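You operate a simulated robot arm through the tools that you are given. There is no shell and no other tool.

Carry out the task below with a simulated robot arm. There is one attempt and no reset: what you move stays moved.

TASK
Wring out the teal rag in the press, then wipe up the small puddle with it.
Fine: leave the press plate up and lay the rag in the shallow grey tray. What is to be rubbed or washed off counts as gone when no trace of it is left.

The check looks at the end state, three seconds after you hand in, the way a careful person would. Anything else that was tipped, shoved, dropped, spilled or broken makes it a failure.

THE ROBOT
A 7-joint arm with a two-finger gripper, fixed in place. Base frame: the origin is on the floor under the middle of its stand, x ahead of it, y to its left, z up; the work surface is at about z = 0.8. Readings come in m, rad, newtons and seconds.
With the tool pointing down near the work surface it reaches from about 0.1 to 0.44 m from the base axis. Its first joint turns from -2.496 to 2.496 rad. Payload 1.47 kg.
The tool frame sits at the grasp point between the pads (the TCP): z along the fingers, y along the line on which they close. The tips reach 0.016 m beyond it. The gripper opens to 0.087 m; its body begins 0.055 m behind the TCP.
Orientation is that of the tool frame in the base frame, as [roll, pitch, yaw] about the fixed x, y, z axes, in that order (R = Rz(yaw) Ry(pitch) Rx(roll)). With the fingers straight down and closing along the base's y, the tool's x points along the base's -x, its y along +y and its z along -z.

THE INTERFACE
- The arm moves only by the tool play_rows. Its argument "moves" is a list of rows, each an object of numbers (a shift or turn left out is 0, a gripper value left out holds the last): "tx", "ty", "tz": the shift along the base's x, y, z in units of 40 mm (1.0 is 40 mm); "ax", "ay", "az": the turn, a rotation vector about the base's x, y, z in units of 6 degrees (1.0 is 6 degrees); "jaw": the closure, from 0 (fully open) to 1 (shut). In form: [{"tx": .., "ty": .., "tz": .., "ax": .., "ay": .., "az": .., "jaw": ..}, ...]. A call has 1 to 20 rows; each row shifts and turns the commanded pose from where the row before left it. A call with a number of a shift or a turn outside -1 to 1 is refused whole. Rows are played at 5 a second. More than 0.05 m and 0.15 rad between two rows, or a gripper value outside its range, and nothing of the call is played. Where a pose cannot be reached the arm comes as near as it can. A force on the tool above 90 N (or 10 N above the force at the start of the call, whichever is more), or a blocked arm, ends the call early, and 0.2 s more pass. Each finger travels about 0.045 m/s and halts on what it meets, pressing with about 25 N; the grip force reading is that of the motor and also rises with nothing between the fingers. The clock runs only during rows and for 0.2 s after the last one: add rows that do not move to give the fingers time. It gives the time, the measured TCP pose, the force on the tool (base axes), the opening and the grip force at its end, in the units of the frame above (readings bear some noise), with the torque about the TCP (base axes, N m) and any sound that the robot's microphone picked up.
- Cameras (640 x 400 px; columns grow to the right, rows downward): "scene" is fixed at [0.2164, 0.6433, 1.5606]; the picture's right is [-0.88, -0.47, 0.00], its down [-0.37, 0.70, -0.61] and it looks along [0.28, -0.54, -0.79] (base axes); focal length 316 px, centre (320, 200). "wrist" rides on the gripper at [0.073, 0.012, -0.09] in the tool frame; the picture's right is [-0.16, 0.99, 0.00], its down [-0.72, -0.12, -0.68] and it looks along [-0.67, -0.11, 0.73] (tool axes); focal length 247 px, centre (320, 200). There is no depth. A picture from a camera that has moved, and an enlarged one, comes with that camera's place and axes in the base frame and with its lens. The place of the scene camera against the robot may be out by one fixed shift of up to 0.012 m in any direction.
- capture(camera): a new picture of that camera. The clock stands still meanwhile.
- raise_lower(by): slides the trunk up (or, below 0, down) by that many m; the arm rides with it, the base frame stays. It gives what a move gives, with no picture.
- close_up(camera, box): a new picture of the part [left, top, right, bottom] of that camera's present view, enlarged. The clock stands still meanwhile.
- close_job(): hands the job in; it is judged then, once.

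Places have to be worked out from the pictures, the camera data and where the tool is seen. Open the gripper and draw the arm clear of the work before you hand the job in, unless the task says otherwise.

The tools are called after "Call:" as a command line: name --argument value ..., lists and objects as JSON in quotes. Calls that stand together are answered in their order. play_rows: Moves the arm, as the interface text tells. Its arguments: {"type":"object","properties":{"moves":{"type":"array"}},"required":["moves"]} The other tools are called the same way: raise_lower (by) moves the trunk up or down; capture (camera) takes a picture; close_up (camera, box) takes an enlarged picture of a part of a camera's view; close_job () hands the job in.

At the start:

```text
clock: 0.0
tool_pos: [0.4482, 0.0196, 1.0808]
ee_rot: [3.141, 0.001, -3.141]
wrist_force: [0.2, -0.4, 0.0]
ft_torque: [0.01, 0.0, 0.03]
width: 0.087
gripper_force: 0.1
trunk travel left (down, up): [-0.942, 0.298]
```

scene: 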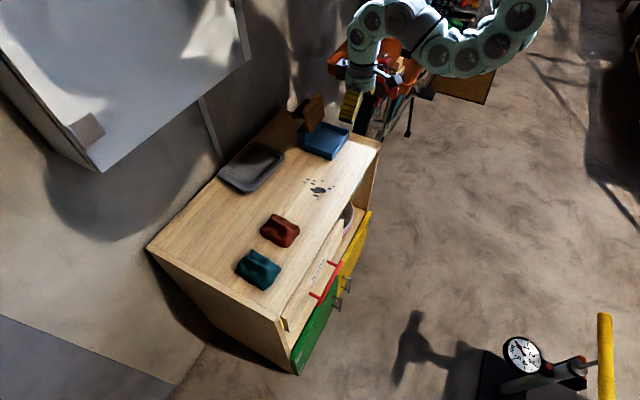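
wrist: 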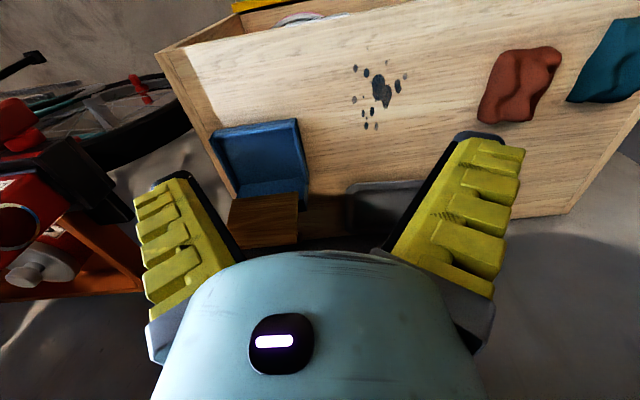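

I start by looking closely at the scene: rag, puddle, press and tray.

Call:
close_up --camera "scene" --box '[200, 80, 400, 205]'

Call:
close_up --camera "scene" --box '[140, 180, 380, 330]'

Call:
close_up --camera "wrist" --box '[180, 0, 640, 280]'

```text
3.20 times, centred on (300, 142) of scene
camera zoom: at [0.2164, 0.6433, 1.5606], right [-0.88, -0.47, 0.0], down [-0.37, 0.7, -0.61], along [0.28, -0.54, -0.79], focal length 1011 px, centre (384, 384)
```

zoom: 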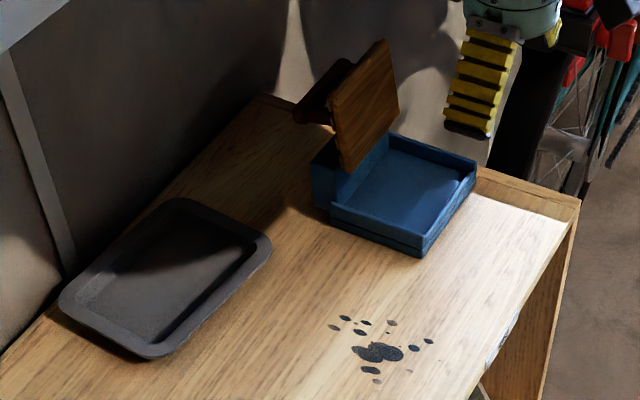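

```text
2.67 times, centred on (260, 255) of scene
camera zoom: at [0.2164, 0.6433, 1.5606], right [-0.88, -0.47, 0.0], down [-0.37, 0.7, -0.61], along [0.28, -0.54, -0.79], focal length 842 px, centre (480, 53)
```

zoom: 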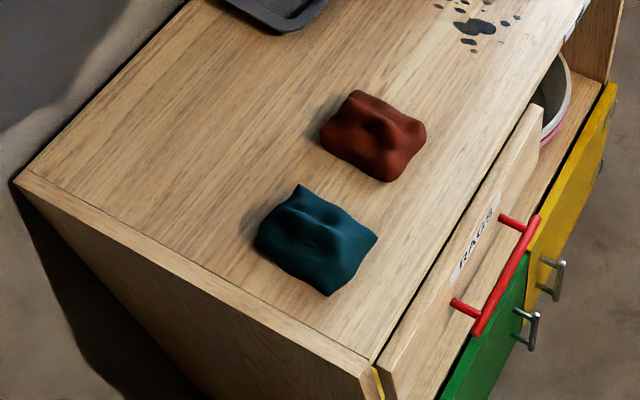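

```text
1.39 times, centred on (410, 140) of wrist
camera zoom: at [0.3766, 0.0318, 1.1713], right [0.16, 0.99, 0.0], down [0.72, -0.12, 0.68], along [0.67, -0.11, -0.73], focal length 344 px, centre (195, 284)
```

zoom: 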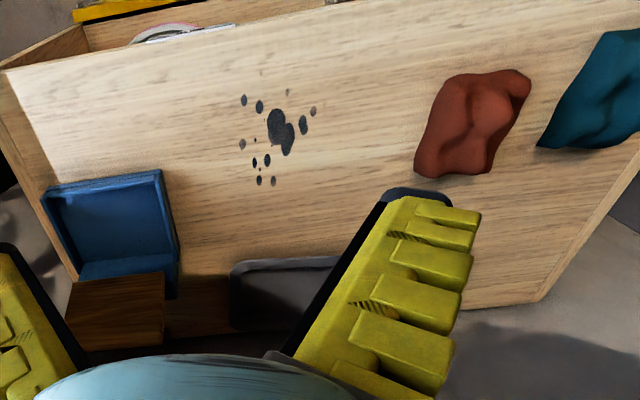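

The table top spans roughly x 0.41–0.83, y −0.21–0.49, with the puddle near (0.51, 0.095), the teal rag near (0.51, 0.41), the press near (0.59, −0.10) and the tray near (0.75, 0.11). These are far for the present trunk height, so I first lift the arm in order to lower the trunk afterwards.

Call:
play_rows --moves '[{"tz": 1}, {"tz": 1}, {"tz": 1}, {"tz": 1}, {"tz": 1}, {}]'

```text
clock: 1.4
tool_pos: [0.4922, 0.0145, 1.2567]
ee_rot: [-3.121, 0.005, -3.122]
wrist_force: [-0.2, -0.2, -0.4]
ft_torque: [0.02, -0.01, -0.01]
width: 0.0868
gripper_force: 0.1
out of reach, approached as far as the arm can: row 2, 3, 4, 5
trunk travel left (down, up): [-0.942, 0.298]
```

The arm stopped short of the commanded height and drifted forward; I look at how the arm stands now.

Call:
capture --camera "scene"

Call:
capture --camera "wrist"

```text
taken
```

scene: 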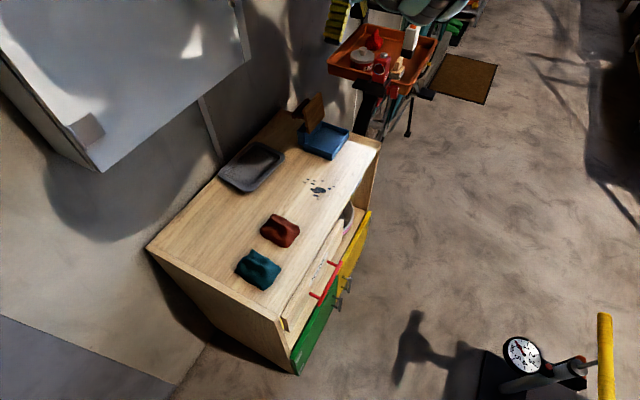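

```text
taken
camera wrist: at [0.4205, 0.0277, 1.3454], right [0.14, 0.99, -0.02], down [0.72, -0.09, 0.69], along [0.68, -0.11, -0.73], focal length 247 px, centre (320, 200)
```

wrist: 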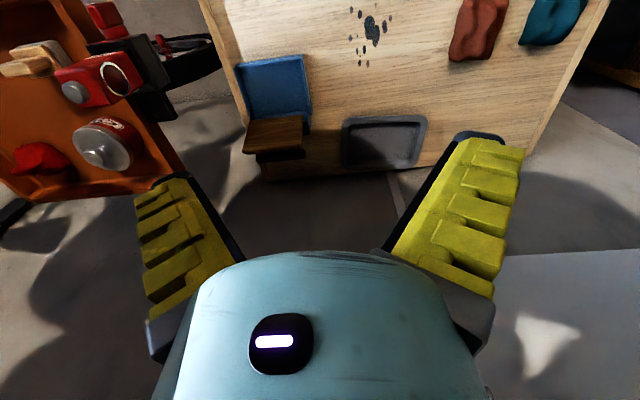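

The tool is at z ≈ 1.26, well above everything, so I lower the trunk by 0.15 m, keeping ~0.3 m clearance over the table.

Call:
raise_lower --by -0.15

```text
clock: 3.1
tool_pos: [0.494, 0.0144, 1.1064]
ee_rot: [-3.12, 0.008, -3.122]
wrist_force: [0.9, 0.4, 0.1]
ft_torque: [0.03, 0.02, -0.01]
width: 0.0871
gripper_force: 0.0
trunk travel left (down, up): [-0.792, 0.448]
```

Now I test the forward reach at this trunk height by moving ahead 0.12 m at constant height (above everything).

Call:
play_rows --moves '[{"tx": 1}, {"tx": 1}, {"tx": 1}, {}]'

```text
clock: 4.2
tool_pos: [0.4925, 0.0141, 1.1061]
ee_rot: [-3.12, 0.006, -3.122]
wrist_force: [-0.1, -0.8, -0.4]
ft_torque: [-0.01, 0.01, -0.03]
width: 0.0869
gripper_force: 0.0
out of reach, approached as far as the arm can: row 1, 2, 3
trunk travel left (down, up): [-0.792, 0.448]
```

No forward motion was possible here, so I check the arm's posture in the scene view.

Call:
capture --camera "scene"

```text
taken
```

scene: 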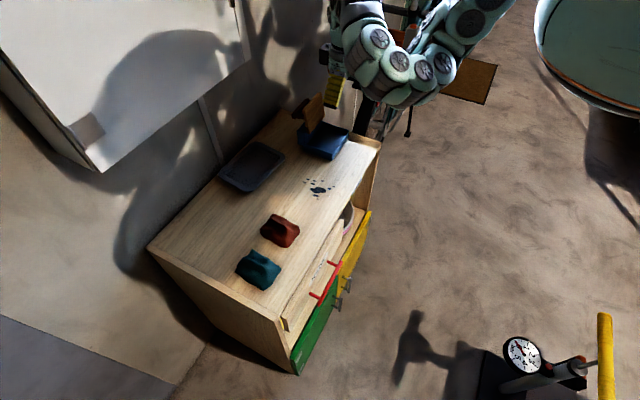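

The forearm bends upward to the wrist, so forward reach likely improves with the tool lower relative to the shoulder. I lower the tool 0.1 m (to z ≈ 1.0, still 0.2 m above the table) and then try going forward.

Call:
play_rows --moves '[{"tz": -1}, {"tz": -1}, {"tz": -0.5}, {"tx": 0.5}, {"tx": 0.5}, {"tx": 0.5}, {}]'

```text
clock: 5.8
tool_pos: [0.5544, 0.0139, 1.0082]
ee_rot: [-3.119, 0.007, -3.121]
wrist_force: [-0.1, 0.5, 0.1]
ft_torque: [-0.02, 0.02, -0.01]
width: 0.0871
gripper_force: 0.1
trunk travel left (down, up): [-0.792, 0.448]
```

Reach improved: no limit at x = 0.554, z = 1.008. I continue forward at this height (tips at 0.99, above the press plate top).

Call:
play_rows --moves '[{"tx": 0.5}, {"tx": 0.5}, {"tx": 0.5}, {"tx": 0.5}, {}]'

Call:
capture --camera "wrist"

Call:
capture --camera "scene"

```text
clock: 7.0
tool_pos: [0.6339, 0.0134, 1.0081]
ee_rot: [-3.124, 0.007, -3.123]
wrist_force: [0.4, 0.1, 0.7]
ft_torque: [0.01, -0.01, 0.03]
width: 0.087
gripper_force: 0.1
trunk travel left (down, up): [-0.792, 0.448]
```

```text
taken
camera wrist: at [0.5615, 0.0255, 1.0973], right [0.14, 0.99, -0.02], down [0.72, -0.09, 0.69], along [0.68, -0.11, -0.73], focal length 247 px, centre (320, 200)
```

wrist: 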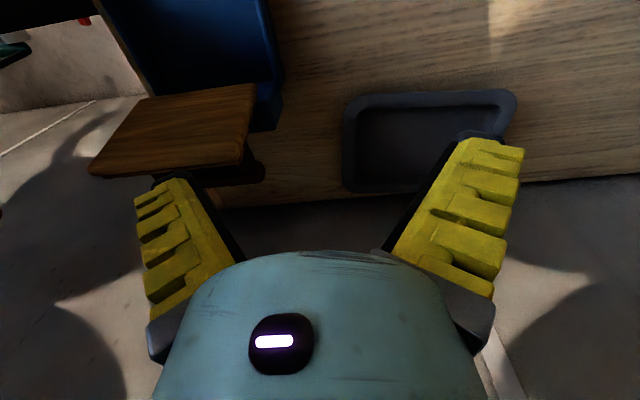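

```text
taken
```

scene: 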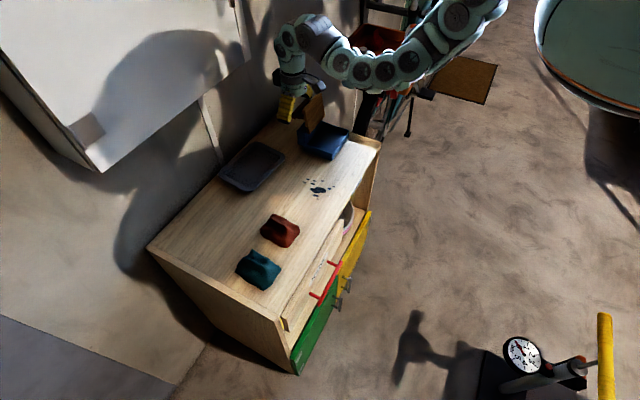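

Reach is fine here (x = 0.634 without limit). The plate is upright at x ≈ 0.64–0.66, y ≈ −0.06…−0.18, top at z ≈ 0.94, with a knob behind it. I back off and slide to y ≈ −0.12 to view the press from the front.

Call:
play_rows --moves '[{"tx": -1}, {"tx": -1}, {"tx": -1}, {"tx": -1, "ty": -1}, {"tx": -0.5, "ty": -1}, {"ty": -1}, {}]'

Call:
capture --camera "wrist"

```text
refused: row 4 steps farther than a row can; nothing moved
```

```text
taken
camera wrist: at [0.5615, 0.0255, 1.0973], right [0.14, 0.99, -0.02], down [0.72, -0.09, 0.69], along [0.68, -0.11, -0.73], focal length 247 px, centre (320, 200)
```

wrist: 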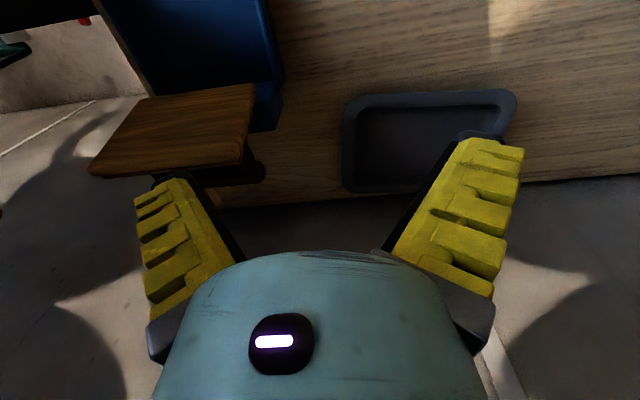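

The diagonal step exceeded the 0.05 m limit, so I split x and y moves and retry.

Call:
play_rows --moves '[{"tx": -1}, {"tx": -1}, {"tx": -1}, {"tx": -1}, {"tx": -0.5}, {"ty": -1}, {"ty": -1}, {"ty": -1}, {}]'

Call:
capture --camera "wrist"

```text
clock: 8.9
tool_pos: [0.4592, -0.1042, 1.0037]
ee_rot: [-3.121, 0.008, -3.121]
wrist_force: [0.5, -0.1, -0.1]
ft_torque: [0.0, 0.01, 0.0]
width: 0.0867
gripper_force: 0.0
out of reach, approached as far as the arm can: row 5
trunk travel left (down, up): [-0.792, 0.448]
```

```text
taken
camera wrist: at [0.3867, -0.0915, 1.0923], right [0.14, 0.99, -0.02], down [0.72, -0.09, 0.69], along [0.68, -0.11, -0.73], focal length 247 px, centre (320, 200)
```

wrist: 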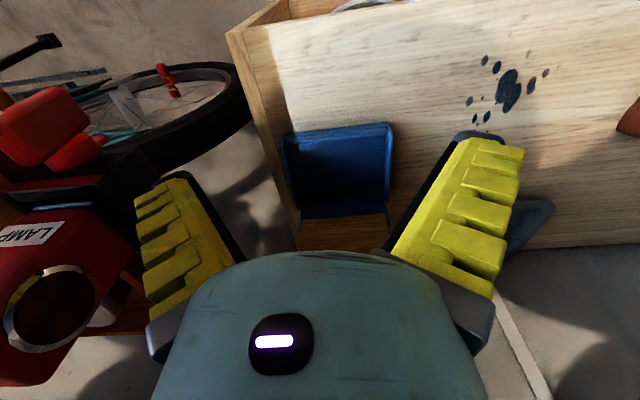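

I zoom into the press and puddle in the wrist view.

Call:
close_up --camera "wrist" --box '[220, 90, 460, 260]'

Call:
close_up --camera "scene" --box '[270, 80, 390, 170]'

Call:
close_up --camera "scene" --box '[280, 160, 360, 210]'

```text
2.35 times, centred on (340, 175) of wrist
camera zoom: at [0.3867, -0.0915, 1.0923], right [0.14, 0.99, -0.02], down [0.72, -0.09, 0.69], along [0.68, -0.11, -0.73], focal length 581 px, centre (273, 259)
```

zoom: 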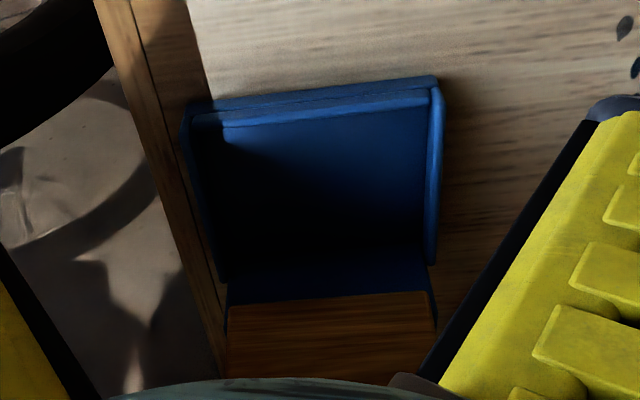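

```text
4.44 times, centred on (330, 125) of scene
camera zoom: at [0.2164, 0.6433, 1.5606], right [-0.88, -0.47, 0.0], down [-0.37, 0.7, -0.61], along [0.28, -0.54, -0.79], focal length 1404 px, centre (276, 533)
```

zoom: 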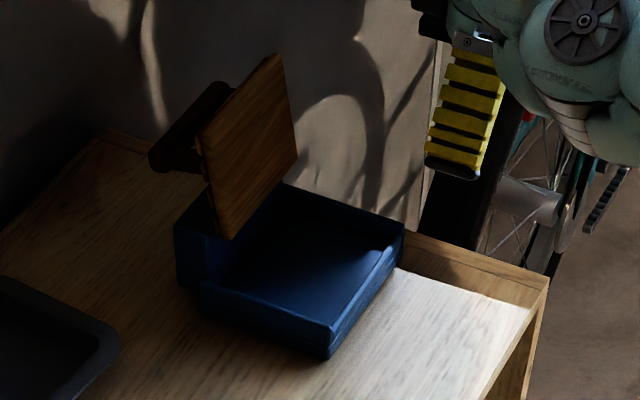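

```text
8.00 times, centred on (320, 185) of scene
camera zoom: at [0.2164, 0.6433, 1.5606], right [-0.88, -0.47, 0.0], down [-0.37, 0.7, -0.61], along [0.28, -0.54, -0.79], focal length 2527 px, centre (320, 320)
```

zoom: 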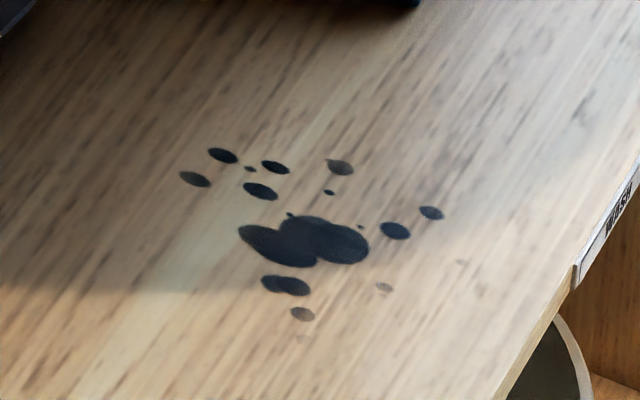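

The press is a low-walled blue box (x ≈ 0.53–0.635, y ≈ −0.19…−0.04) with a plate hinged at its far end and a dark bar handle behind the plate, parallel to y. Next I move over toward the teal rag at z ≈ 1.0 for a close look.

Call:
play_rows --moves '[{"tx": 0.25}, {"ty": 1}, {"ty": 1}, {"ty": 1}, {"ty": 1}, {"ty": 1}, {"ty": 1}, {"ty": 1}, {"ty": 1}, {"ty": 1}, {"ty": 1}, {"ty": 1}, {"ty": 1}, {}]'

Call:
capture --camera "wrist"

```text
clock: 11.9
tool_pos: [0.47, 0.3747, 1.0018]
ee_rot: [-3.12, 0.005, -3.122]
wrist_force: [0.8, -0.1, -0.3]
ft_torque: [0.0, 0.0, 0.01]
width: 0.087
gripper_force: 0.0
trunk travel left (down, up): [-0.792, 0.448]
```

```text
taken
camera wrist: at [0.3983, 0.3876, 1.0912], right [0.14, 0.99, -0.02], down [0.72, -0.09, 0.69], along [0.68, -0.11, -0.73], focal length 247 px, centre (320, 200)
```

wrist: 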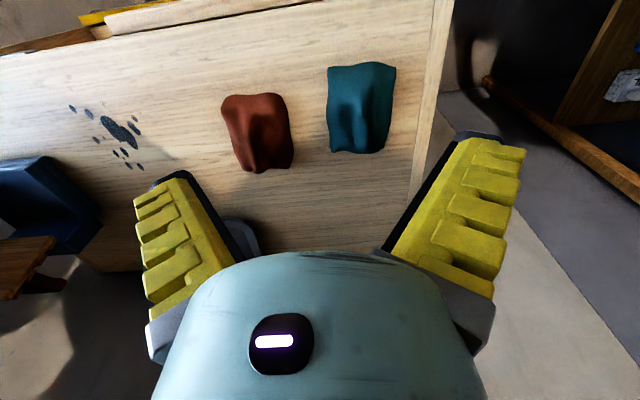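

Call:
close_up --camera "wrist" --box '[210, 40, 450, 190]'

```text
2.67 times, centred on (330, 115) of wrist
camera zoom: at [0.3983, 0.3876, 1.0912], right [0.14, 0.99, -0.02], down [0.72, -0.09, 0.69], along [0.68, -0.11, -0.73], focal length 659 px, centre (293, 427)
```

zoom: 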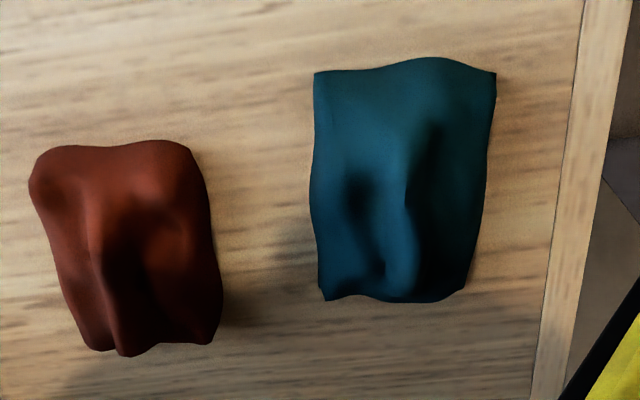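

The teal rag spans about x 0.475–0.585, y 0.375–0.45 (fits the 0.087 opening along y). I move above its centre (0.53, 0.412), then lower the trunk by 0.08.

Call:
play_rows --moves '[{"tx": 0.75}, {"tx": 0.75}, {"ty": 0.93}, {}]'

Call:
raise_lower --by -0.08

Call:
capture --camera "wrist"

Call:
capture --camera "scene"

```text
clock: 12.9
tool_pos: [0.5195, 0.3885, 1.0084]
ee_rot: [-3.119, 0.006, -3.122]
wrist_force: [0.8, -1.0, 0.0]
ft_torque: [-0.03, -0.03, 0.01]
width: 0.0869
gripper_force: 0.0
out of reach, approached as far as the arm can: row 3
trunk travel left (down, up): [-0.792, 0.448]
```

```text
clock: 14.1
tool_pos: [0.5207, 0.3888, 0.9291]
ee_rot: [-3.121, 0.008, -3.121]
wrist_force: [0.6, 0.1, 0.5]
ft_torque: [0.0, -0.01, -0.04]
width: 0.0869
gripper_force: 0.0
trunk travel left (down, up): [-0.712, 0.528]
```

```text
taken
camera wrist: at [0.4485, 0.4024, 1.0177], right [0.14, 0.99, -0.02], down [0.72, -0.09, 0.69], along [0.68, -0.11, -0.73], focal length 247 px, centre (320, 200)
```

wrist: 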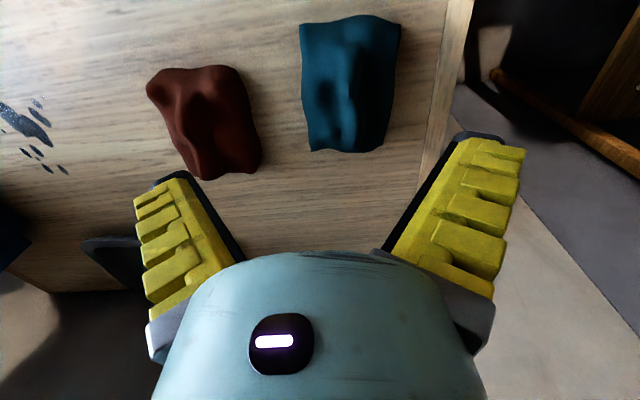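

```text
taken
```

scene: 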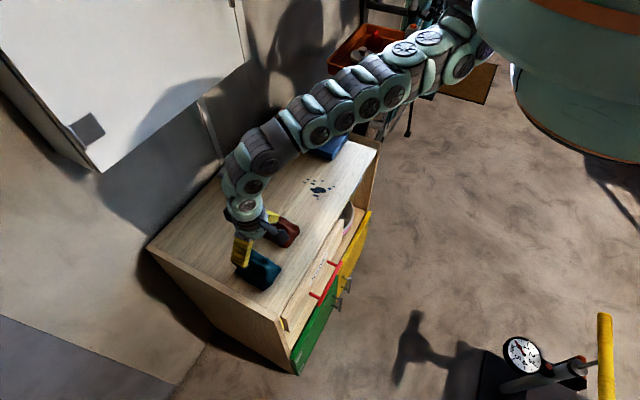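

The arm is nearly stretched here, so I tilt the fingers outward 12° (about −y), yaw −8° to match the rag's slight rotation, and centre over the rag at about (0.532, 0.409).

Call:
play_rows --moves '[{"ay": -1}, {"ay": -1}, {"az": -1}, {"az": -0.3}, {"tx": 0.3, "ty": 0.5}, {}, {}]'

Call:
capture --camera "wrist"

```text
clock: 15.7
tool_pos: [0.5279, 0.4033, 0.9301]
ee_rot: [-3.118, 0.215, 3.027]
wrist_force: [-0.3, 0.0, -0.4]
ft_torque: [0.02, -0.01, 0.0]
width: 0.087
gripper_force: 0.1
out of reach, approached as far as the arm can: row 5
trunk travel left (down, up): [-0.712, 0.528]
```

```text
taken
camera wrist: at [0.4417, 0.4283, 1.0018], right [0.27, 0.96, 0.01], down [0.55, -0.16, 0.82], along [0.79, -0.22, -0.57], focal length 247 px, centre (320, 200)
```

wrist: 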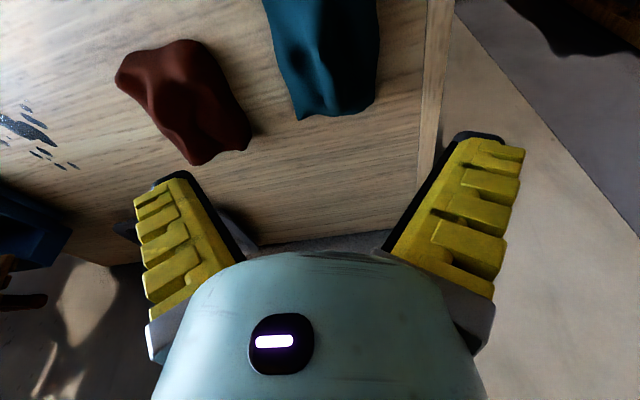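

Near the reach limit still; the finger on +y side would be tight, so I shift to about (0.520, 0.410) and lower the trunk 0.06 m.

Call:
play_rows --moves '[{"tx": -0.2}, {"ty": 0.18}, {}]'

Call:
raise_lower --by -0.06

Call:
capture --camera "scene"

Call:
capture --camera "wrist"

```text
clock: 16.5
tool_pos: [0.5215, 0.4103, 0.9301]
ee_rot: [-3.118, 0.214, 3.027]
wrist_force: [-0.4, 0.5, -0.9]
ft_torque: [0.04, 0.0, 0.0]
width: 0.0869
gripper_force: 0.1
trunk travel left (down, up): [-0.712, 0.528]
```

```text
clock: 17.5
tool_pos: [0.5206, 0.411, 0.871]
ee_rot: [-3.118, 0.216, 3.026]
wrist_force: [0.3, -1.1, -0.3]
ft_torque: [-0.03, 0.04, -0.01]
width: 0.0868
gripper_force: 0.0
trunk travel left (down, up): [-0.652, 0.588]
```

```text
taken
```

scene: 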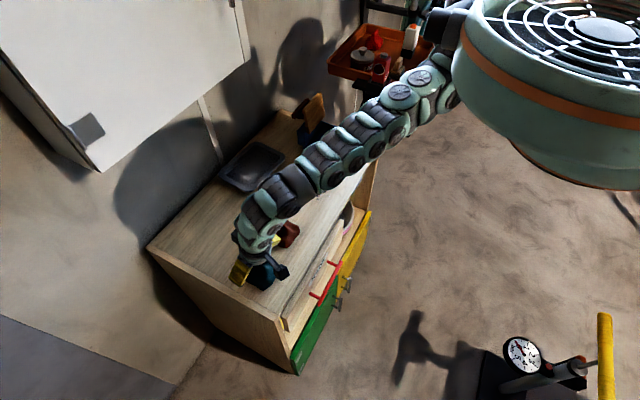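

```text
taken
camera wrist: at [0.4341, 0.4362, 0.9423], right [0.27, 0.96, 0.01], down [0.55, -0.16, 0.82], along [0.79, -0.22, -0.57], focal length 247 px, centre (320, 200)
```

wrist: 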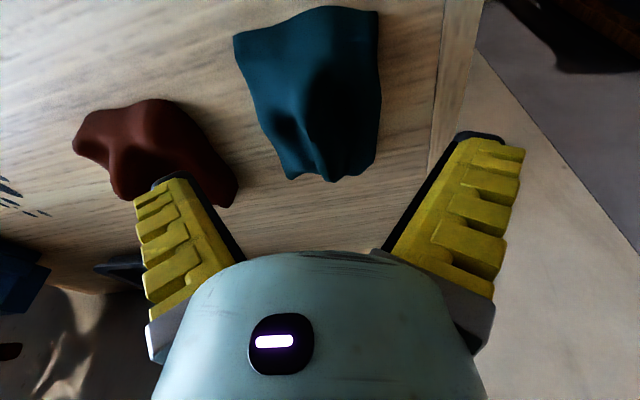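

The rag centre line at x = 0.52 is y ≈ 0.411, matching the TCP, and the red rag's edge is ~2 cm from the finger. I lower the trunk another 0.035 m.

Call:
raise_lower --by -0.035

Call:
close_up --camera "scene" --box '[210, 210, 330, 300]'

Call:
capture --camera "wrist"

```text
clock: 18.3
tool_pos: [0.5211, 0.4108, 0.8351]
ee_rot: [-3.117, 0.216, 3.026]
wrist_force: [0.0, 0.4, 0.5]
ft_torque: [0.01, 0.02, 0.04]
width: 0.0871
gripper_force: 0.1
trunk travel left (down, up): [-0.617, 0.623]
```

```text
4.44 times, centred on (270, 255) of scene
camera zoom: at [0.2164, 0.6433, 1.5606], right [-0.88, -0.47, 0.0], down [-0.37, 0.7, -0.61], along [0.28, -0.54, -0.79], focal length 1404 px, centre (542, -44)
```

zoom: 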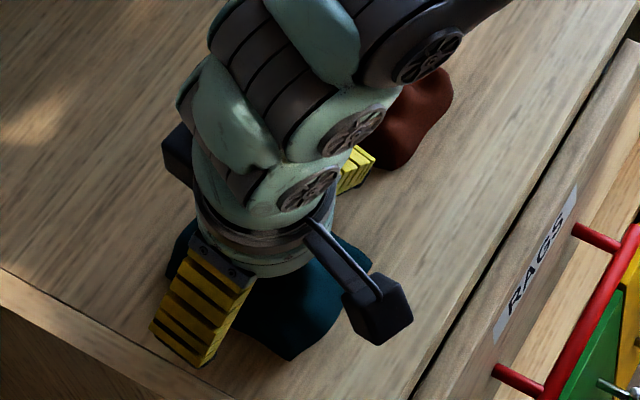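

```text
taken
camera wrist: at [0.4342, 0.4362, 0.9073], right [0.27, 0.96, 0.01], down [0.55, -0.16, 0.82], along [0.79, -0.22, -0.57], focal length 247 px, centre (320, 200)
```

wrist: 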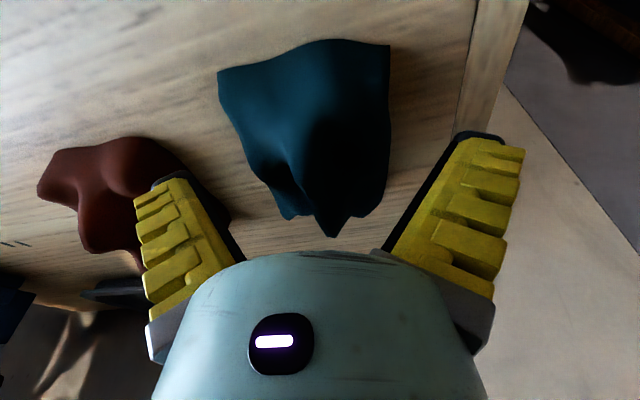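

Alignment looks right; I lower 0.008 m more (tips ≈ 0.811) and then close the jaw gently over several rows.

Call:
raise_lower --by -0.008

Call:
play_rows --moves '[{"jaw": 0.3}, {"jaw": 0.6}, {"jaw": 1}, {"jaw": 1}, {"jaw": 1}, {"jaw": 1}]'

Call:
capture --camera "wrist"

```text
clock: 18.9
tool_pos: [0.5205, 0.4117, 0.8282]
ee_rot: [-3.118, 0.217, 3.027]
wrist_force: [0.3, 0.3, -0.6]
ft_torque: [-0.01, 0.04, 0.04]
width: 0.087
gripper_force: 0.1
trunk travel left (down, up): [-0.609, 0.631]
```

```text
clock: 20.3
tool_pos: [0.5204, 0.4125, 0.8279]
ee_rot: [-3.118, 0.215, 3.027]
wrist_force: [-1.0, -0.5, 4.2]
ft_torque: [0.13, 0.05, 0.09]
width: 0.0634
gripper_force: 25.0
trunk travel left (down, up): [-0.609, 0.631]
```

```text
taken
camera wrist: at [0.434, 0.4363, 0.8994], right [0.27, 0.96, 0.01], down [0.55, -0.16, 0.82], along [0.79, -0.22, -0.57], focal length 247 px, centre (320, 200)
```

wrist: 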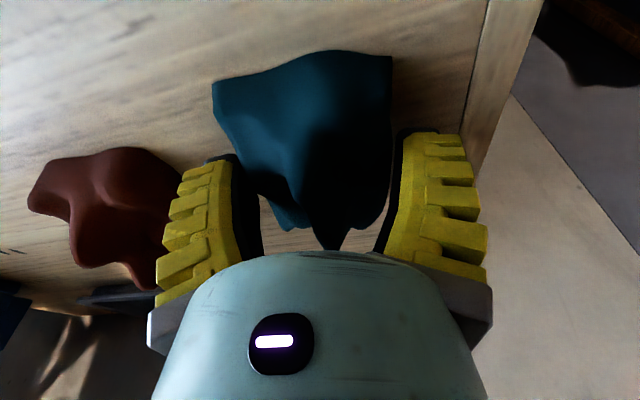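

The grip stopped at 0.063 m with 25 N on the rag. I lift with the trunk by 0.06 m and check.

Call:
raise_lower --by 0.06

Call:
capture --camera "wrist"

Call:
close_up --camera "scene" --box '[210, 180, 370, 300]'

```text
clock: 21.3
tool_pos: [0.5199, 0.4112, 0.8874]
ee_rot: [-3.117, 0.214, 3.027]
wrist_force: [-0.9, 0.6, -0.8]
ft_torque: [-0.02, 0.01, 0.01]
width: 0.0634
gripper_force: 24.8
trunk travel left (down, up): [-0.669, 0.571]
```

```text
taken
camera wrist: at [0.4336, 0.4357, 0.9587], right [0.27, 0.96, 0.01], down [0.55, -0.16, 0.82], along [0.79, -0.22, -0.57], focal length 247 px, centre (320, 200)
```

wrist: 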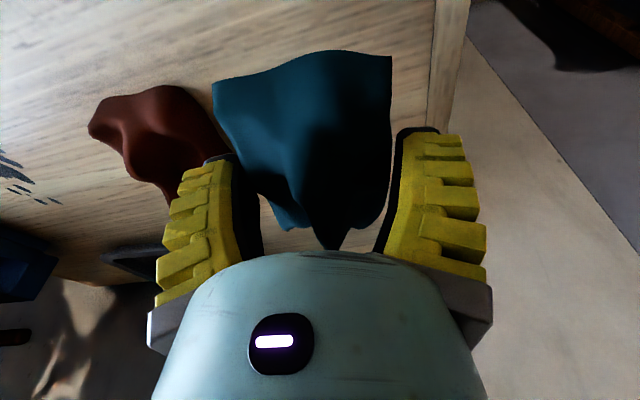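

```text
3.33 times, centred on (290, 240) of scene
camera zoom: at [0.2164, 0.6433, 1.5606], right [-0.88, -0.47, 0.0], down [-0.37, 0.7, -0.61], along [0.28, -0.54, -0.79], focal length 1053 px, centre (420, 67)
```

zoom: 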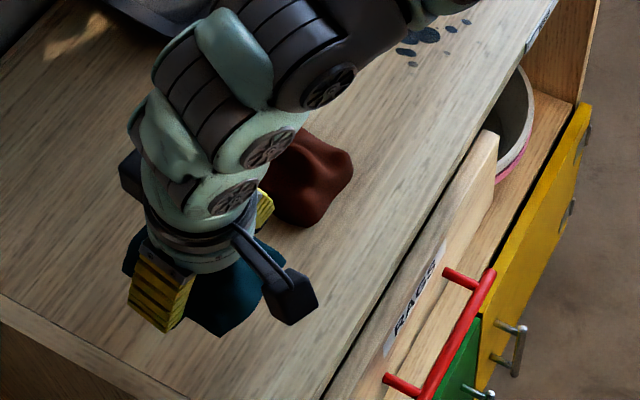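

The rag lifted cleanly as one piece. I raise a bit more, undo the small yaw so it lines up with the press box, and carry it in −y towards the press at x ≈ 0.52, then look.

Call:
play_rows --moves '[{"tz": 0.7}, {"az": 1}, {"az": 0.3}, {"ty": -1}, {"ty": -1}, {"ty": -1}, {"ty": -1}, {"ty": -1}, {"ty": -1}, {"ty": -1}, {"ty": -1}, {"ty": -1}, {"ty": -1}, {"ty": -1}, {"ty": -1}, {}]'

Call:
capture --camera "wrist"

Call:
capture --camera "scene"

```text
clock: 24.7
tool_pos: [0.5269, -0.0689, 0.9135]
ee_rot: [-3.117, 0.212, -3.122]
wrist_force: [-0.9, 0.5, -0.5]
ft_torque: [0.0, -0.03, -0.02]
width: 0.0633
gripper_force: 24.2
out of reach, approached as far as the arm can: row 13
trunk travel left (down, up): [-0.669, 0.571]
```

```text
taken
camera wrist: at [0.4385, -0.0552, 0.9857], right [0.14, 0.99, 0.01], down [0.56, -0.09, 0.82], along [0.81, -0.11, -0.57], focal length 247 px, centre (320, 200)
```

wrist: 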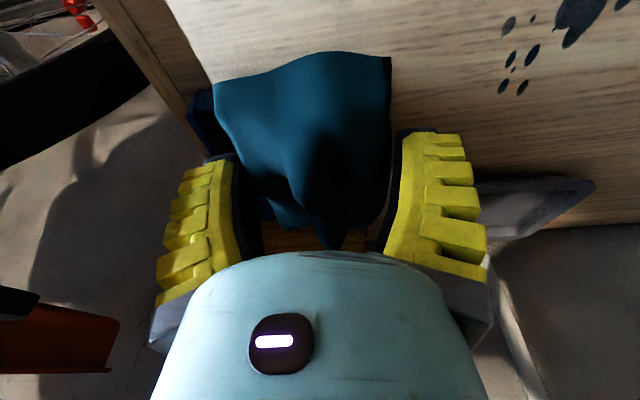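

```text
taken
```

scene: 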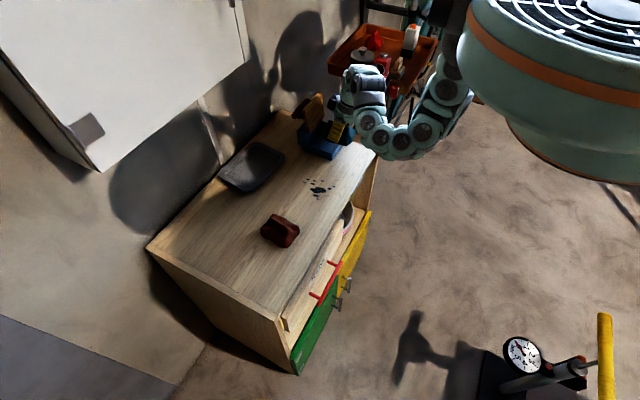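

The rag is now just in front of the press. I zoom in on the scene to compare the rag and the blue box.

Call:
close_up --camera "scene" --box '[280, 80, 400, 170]'

Call:
close_up --camera "wrist" --box '[160, 50, 480, 270]'

```text
4.44 times, centred on (340, 125) of scene
camera zoom: at [0.2164, 0.6433, 1.5606], right [-0.88, -0.47, 0.0], down [-0.37, 0.7, -0.61], along [0.28, -0.54, -0.79], focal length 1404 px, centre (231, 533)
```

zoom: 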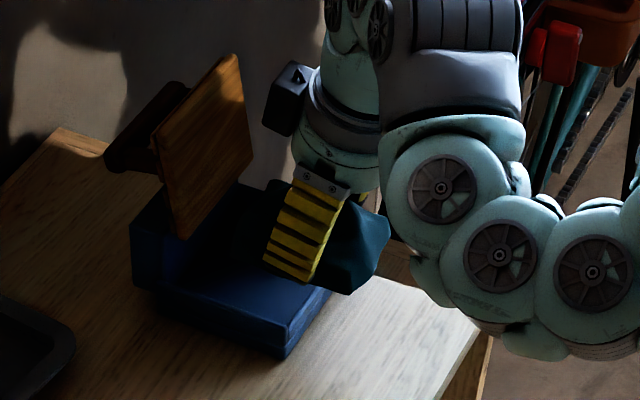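

```text
1.82 times, centred on (320, 160) of wrist
camera zoom: at [0.4385, -0.0552, 0.9857], right [0.14, 0.99, 0.01], down [0.56, -0.09, 0.82], along [0.81, -0.11, -0.57], focal length 449 px, centre (320, 273)
```

zoom: 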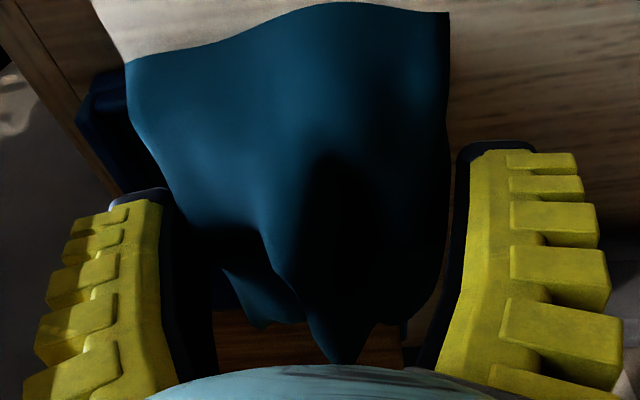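

Rag size is roughly 0.095 × 0.075 m. To fix the inner size of the blue box I want an unobstructed view: I move +y 0.15 m and raise the trunk 0.08 m, so the box shows left of the rag.

Call:
play_rows --moves '[{"ty": 1}, {"ty": 1}, {"ty": 1}, {"ty": 0.75}, {}]'

Call:
raise_lower --by 0.08

Call:
close_up --camera "wrist" --box '[40, 0, 280, 180]'

Call:
capture --camera "wrist"

Call:
close_up --camera "scene" --box '[280, 85, 390, 165]'

```text
clock: 25.9
tool_pos: [0.5279, 0.0829, 0.911]
ee_rot: [-3.117, 0.216, -3.122]
wrist_force: [-0.7, 0.2, -0.3]
ft_torque: [-0.01, 0.02, 0.01]
width: 0.0631
gripper_force: 24.8
trunk travel left (down, up): [-0.669, 0.571]
```

```text
clock: 27.1
tool_pos: [0.5277, 0.0827, 0.992]
ee_rot: [-3.117, 0.215, -3.122]
wrist_force: [0.6, 0.2, -0.7]
ft_torque: [0.01, 0.02, -0.02]
width: 0.0632
gripper_force: 25.4
trunk travel left (down, up): [-0.749, 0.491]
```

```text
2.22 times, centred on (160, 90) of wrist
camera zoom: at [0.4381, 0.0948, 1.0629], right [0.14, 0.99, 0.01], down [0.56, -0.09, 0.82], along [0.81, -0.11, -0.57], focal length 549 px, centre (676, 444)
```

zoom: 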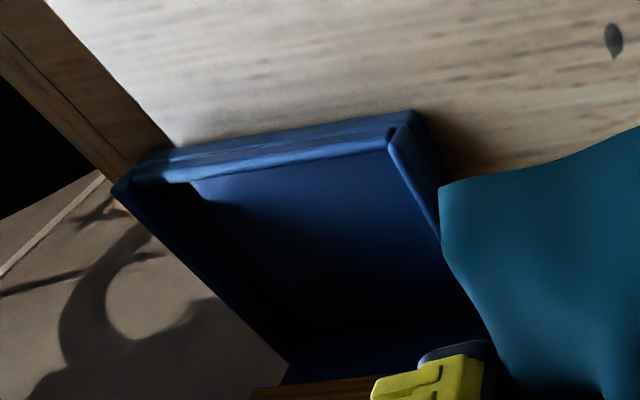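

```text
taken
camera wrist: at [0.4381, 0.0948, 1.0629], right [0.14, 0.99, 0.01], down [0.56, -0.09, 0.82], along [0.81, -0.11, -0.57], focal length 247 px, centre (320, 200)
```

wrist: 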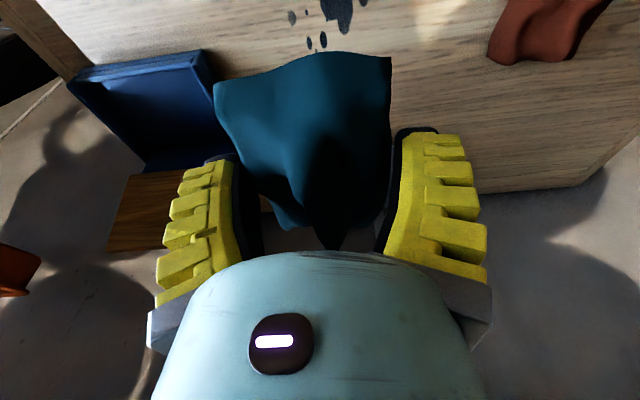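

```text
5.00 times, centred on (335, 125) of scene
camera zoom: at [0.2164, 0.6433, 1.5606], right [-0.88, -0.47, 0.0], down [-0.37, 0.7, -0.61], along [0.28, -0.54, -0.79], focal length 1579 px, centre (245, 575)
```

zoom: 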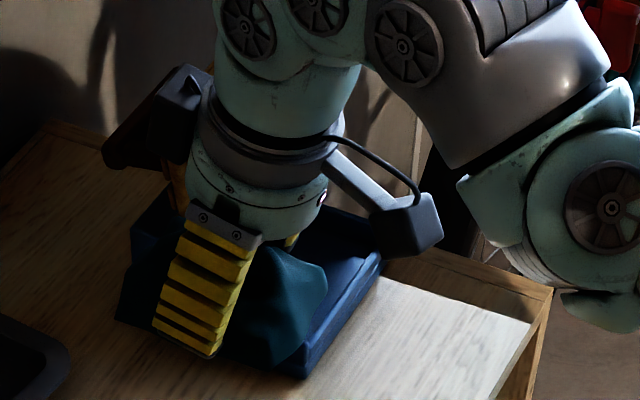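

The box's inner space is about x 0.541–0.64, y −0.160…−0.044 (centre ≈ (0.59, −0.102)), wall tops at z ≈ 0.831. I go back down with the trunk, move over the box at x ≈ 0.565, and descend to z ≈ 0.87 for a check.

Call:
raise_lower --by -0.08

Call:
play_rows --moves '[{"ty": -1}, {"ty": -1}, {"ty": -1}, {"ty": -1}, {"ty": -0.62}, {"tx": 0.5}, {"tx": 0.43}, {"tz": -0.5}, {"tz": -0.5}, {}]'

Call:
close_up --camera "scene" --box '[280, 85, 390, 165]'

Call:
capture --camera "wrist"

```text
clock: 28.2
tool_pos: [0.5272, 0.0816, 0.9118]
ee_rot: [-3.117, 0.217, -3.121]
wrist_force: [-0.5, 0.3, -0.7]
ft_torque: [-0.01, -0.01, -0.02]
width: 0.063
gripper_force: 25.1
trunk travel left (down, up): [-0.669, 0.571]
```

```text
clock: 30.4
tool_pos: [0.5631, -0.1029, 0.8705]
ee_rot: [-3.117, 0.218, -3.122]
wrist_force: [-0.7, -0.4, -0.5]
ft_torque: [0.0, -0.01, 0.0]
width: 0.0628
gripper_force: 24.8
trunk travel left (down, up): [-0.669, 0.571]
```

```text
5.00 times, centred on (335, 125) of scene
camera zoom: at [0.2164, 0.6433, 1.5606], right [-0.88, -0.47, 0.0], down [-0.37, 0.7, -0.61], along [0.28, -0.54, -0.79], focal length 1579 px, centre (245, 575)
```

zoom: 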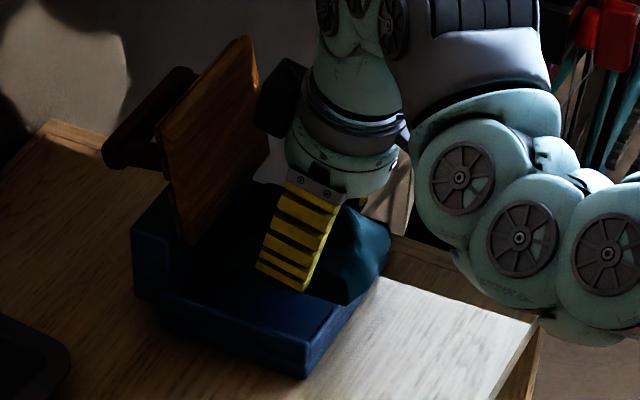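

```text
taken
camera wrist: at [0.4742, -0.0908, 0.9427], right [0.14, 0.99, 0.01], down [0.56, -0.09, 0.82], along [0.81, -0.11, -0.57], focal length 247 px, centre (320, 200)
```

wrist: 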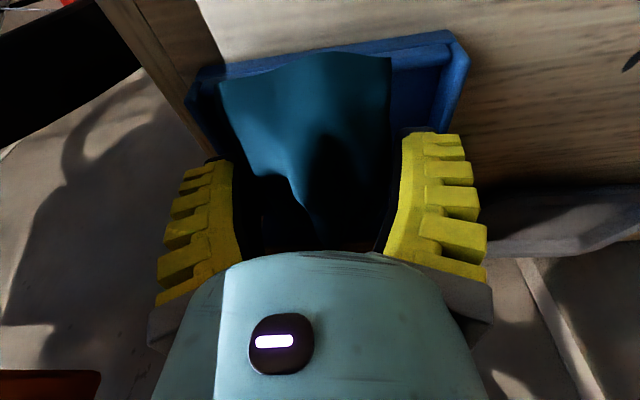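

Zooming in to see the rag edges against the box walls.

Call:
close_up --camera "wrist" --box '[170, 20, 490, 220]'

```text
2.00 times, centred on (330, 120) of wrist
camera zoom: at [0.4742, -0.0908, 0.9427], right [0.14, 0.99, 0.01], down [0.56, -0.09, 0.82], along [0.81, -0.11, -0.57], focal length 494 px, centre (300, 360)
```

zoom: 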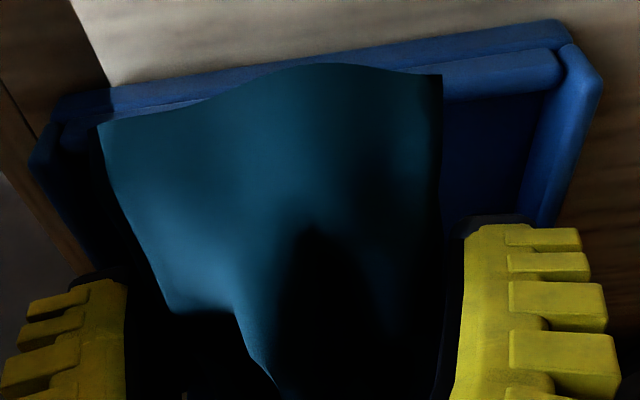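

The rag (near edge at x ≈ 0.525, y centre ≈ −0.105) needs +5 mm in y and +19 mm in x to sit between the walls (y −0.157…−0.042, front inner wall ≈ 0.541). I shift that way and lower slightly to z ≈ 0.857.

Call:
play_rows --moves '[{"ty": 0.13}, {"tx": 0.25}, {"tx": 0.23}, {"tz": -0.2}, {"tz": -0.15}, {}]'

Call:
close_up --camera "wrist" --box '[170, 20, 490, 220]'

Call:
close_up --camera "scene" --box '[285, 95, 385, 160]'

```text
clock: 31.8
tool_pos: [0.5823, -0.0991, 0.857]
ee_rot: [-3.115, 0.213, -3.122]
wrist_force: [-20.0, -0.2, 17.8]
ft_torque: [0.28, 0.31, -0.03]
width: 0.065
gripper_force: 25.2
trunk travel left (down, up): [-0.669, 0.571]
```

```text
2.00 times, centred on (330, 120) of wrist
camera zoom: at [0.492, -0.0859, 0.9284], right [0.14, 0.99, 0.01], down [0.56, -0.09, 0.82], along [0.81, -0.11, -0.57], focal length 494 px, centre (300, 360)
```

zoom: 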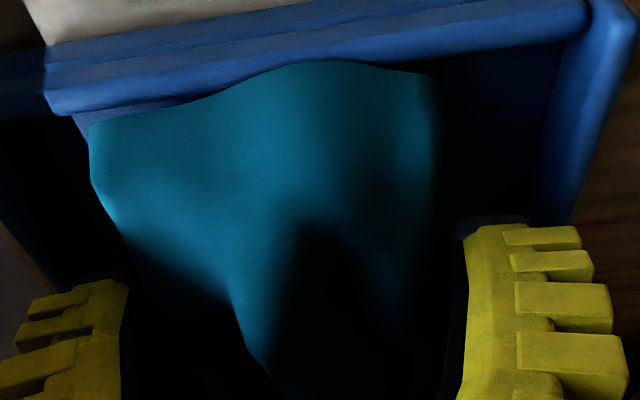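

```text
6.15 times, centred on (335, 128) of scene
camera zoom: at [0.2164, 0.6433, 1.5606], right [-0.88, -0.47, 0.0], down [-0.37, 0.7, -0.61], along [0.28, -0.54, -0.79], focal length 1944 px, centre (228, 646)
```

zoom: 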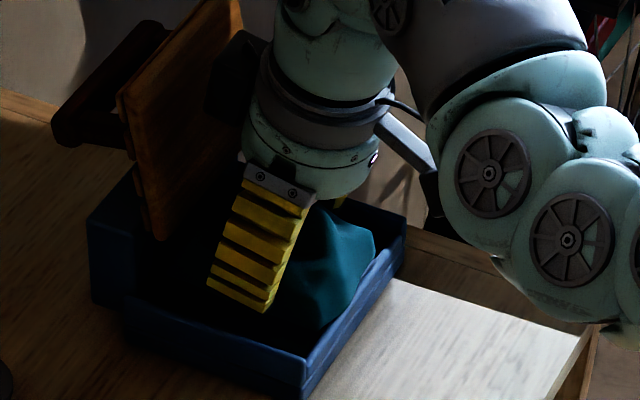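

Force of −20 N in x and +18 N in z: the rag's far end is touching the plate/hinge. The near edge is ~4 mm clear of the front wall, so I back off 3 mm in x and re-read.

Call:
play_rows --moves '[{"tx": -0.09}, {}]'

```text
clock: 32.4
tool_pos: [0.5799, -0.0981, 0.8574]
ee_rot: [-3.118, 0.218, -3.119]
wrist_force: [-0.9, -2.1, 5.2]
ft_torque: [0.09, 0.14, 0.01]
width: 0.0635
gripper_force: 24.9
trunk travel left (down, up): [-0.669, 0.571]
```

Forces nearly vanished. I lower another 4 mm and check.

Call:
play_rows --moves '[{"tz": -0.1}, {}]'

```text
clock: 33.0
tool_pos: [0.583, -0.0973, 0.8538]
ee_rot: [-3.118, 0.22, -3.121]
wrist_force: [-14.3, 2.4, 33.5]
ft_torque: [0.66, 0.6, 0.05]
width: 0.0678
gripper_force: 25.0
trunk travel left (down, up): [-0.669, 0.571]
```

Force rose to 33 N upward, so something is in contact below; I look again.

Call:
capture --camera "wrist"

Call:
close_up --camera "scene" --box '[285, 95, 385, 160]'

```text
taken
camera wrist: at [0.492, -0.0855, 0.9258], right [0.14, 0.99, 0.01], down [0.56, -0.09, 0.82], along [0.82, -0.11, -0.57], focal length 247 px, centre (320, 200)
```

wrist: 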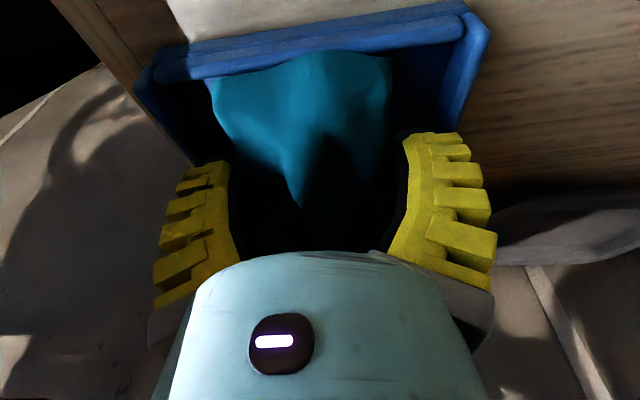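

```text
6.15 times, centred on (335, 128) of scene
camera zoom: at [0.2164, 0.6433, 1.5606], right [-0.88, -0.47, 0.0], down [-0.37, 0.7, -0.61], along [0.28, -0.54, -0.79], focal length 1944 px, centre (228, 646)
```

zoom: 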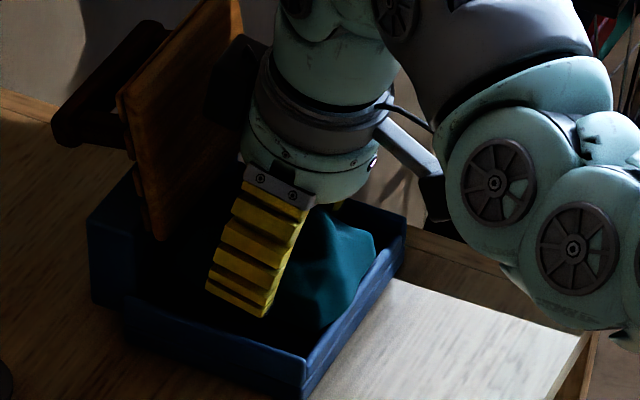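

The rag is inside the walls and likely touching the bottom or a wall edge on the +y side. I raise 3 mm to relieve the load, then open partly (to ~0.077) so the rag settles.

Call:
play_rows --moves '[{"tz": 0.08}, {}, {"jaw": 0.12}, {"jaw": 0.12}, {"jaw": 0.12}]'

Call:
capture --camera "wrist"

```text
clock: 34.2
tool_pos: [0.5805, -0.0986, 0.8567]
ee_rot: [-3.117, 0.215, -3.121]
wrist_force: [-0.3, 0.9, -0.5]
ft_torque: [-0.01, 0.01, -0.01]
width: 0.0788
gripper_force: 1.1
trunk travel left (down, up): [-0.669, 0.571]
```

```text
taken
camera wrist: at [0.491, -0.0853, 0.9279], right [0.14, 0.99, 0.01], down [0.56, -0.09, 0.82], along [0.81, -0.11, -0.57], focal length 247 px, centre (320, 200)
```

wrist: 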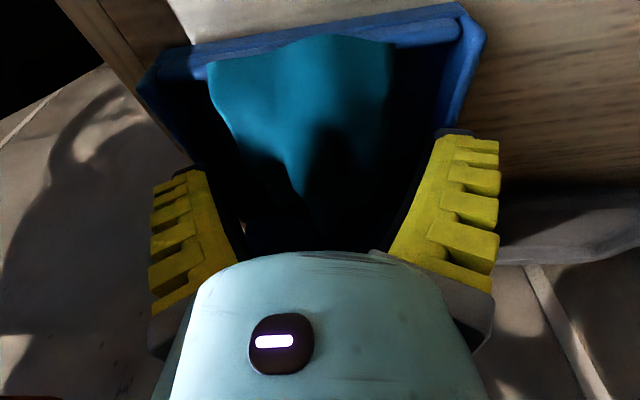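

The rag is released. I raise straight up 0.06 m and open fully to inspect how it lies.

Call:
play_rows --moves '[{"tz": 0.5}, {"tz": 0.5}, {"tz": 0.5, "jaw": 0}, {}, {}]'

Call:
close_up --camera "wrist" --box '[130, 0, 490, 225]'

Call:
close_up --camera "scene" --box '[285, 95, 385, 160]'

```text
clock: 35.4
tool_pos: [0.5795, -0.0973, 0.918]
ee_rot: [-3.116, 0.213, -3.12]
wrist_force: [-0.1, 0.8, 0.3]
ft_torque: [-0.01, -0.02, 0.02]
width: 0.087
gripper_force: 0.0
trunk travel left (down, up): [-0.669, 0.571]
```

```text
1.78 times, centred on (310, 112) of wrist
camera zoom: at [0.4906, -0.0841, 0.9886], right [0.14, 0.99, 0.01], down [0.56, -0.09, 0.82], along [0.81, -0.11, -0.57], focal length 439 px, centre (338, 356)
```

zoom: 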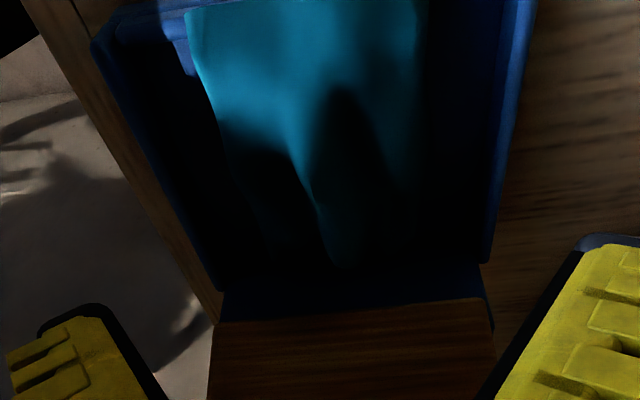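

```text
6.15 times, centred on (335, 128) of scene
camera zoom: at [0.2164, 0.6433, 1.5606], right [-0.88, -0.47, 0.0], down [-0.37, 0.7, -0.61], along [0.28, -0.54, -0.79], focal length 1944 px, centre (228, 646)
```

zoom: 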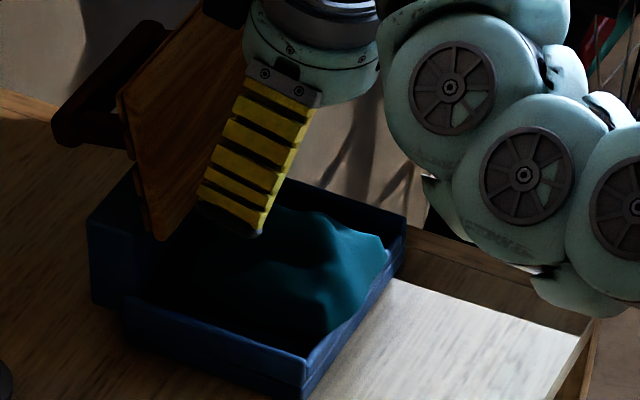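

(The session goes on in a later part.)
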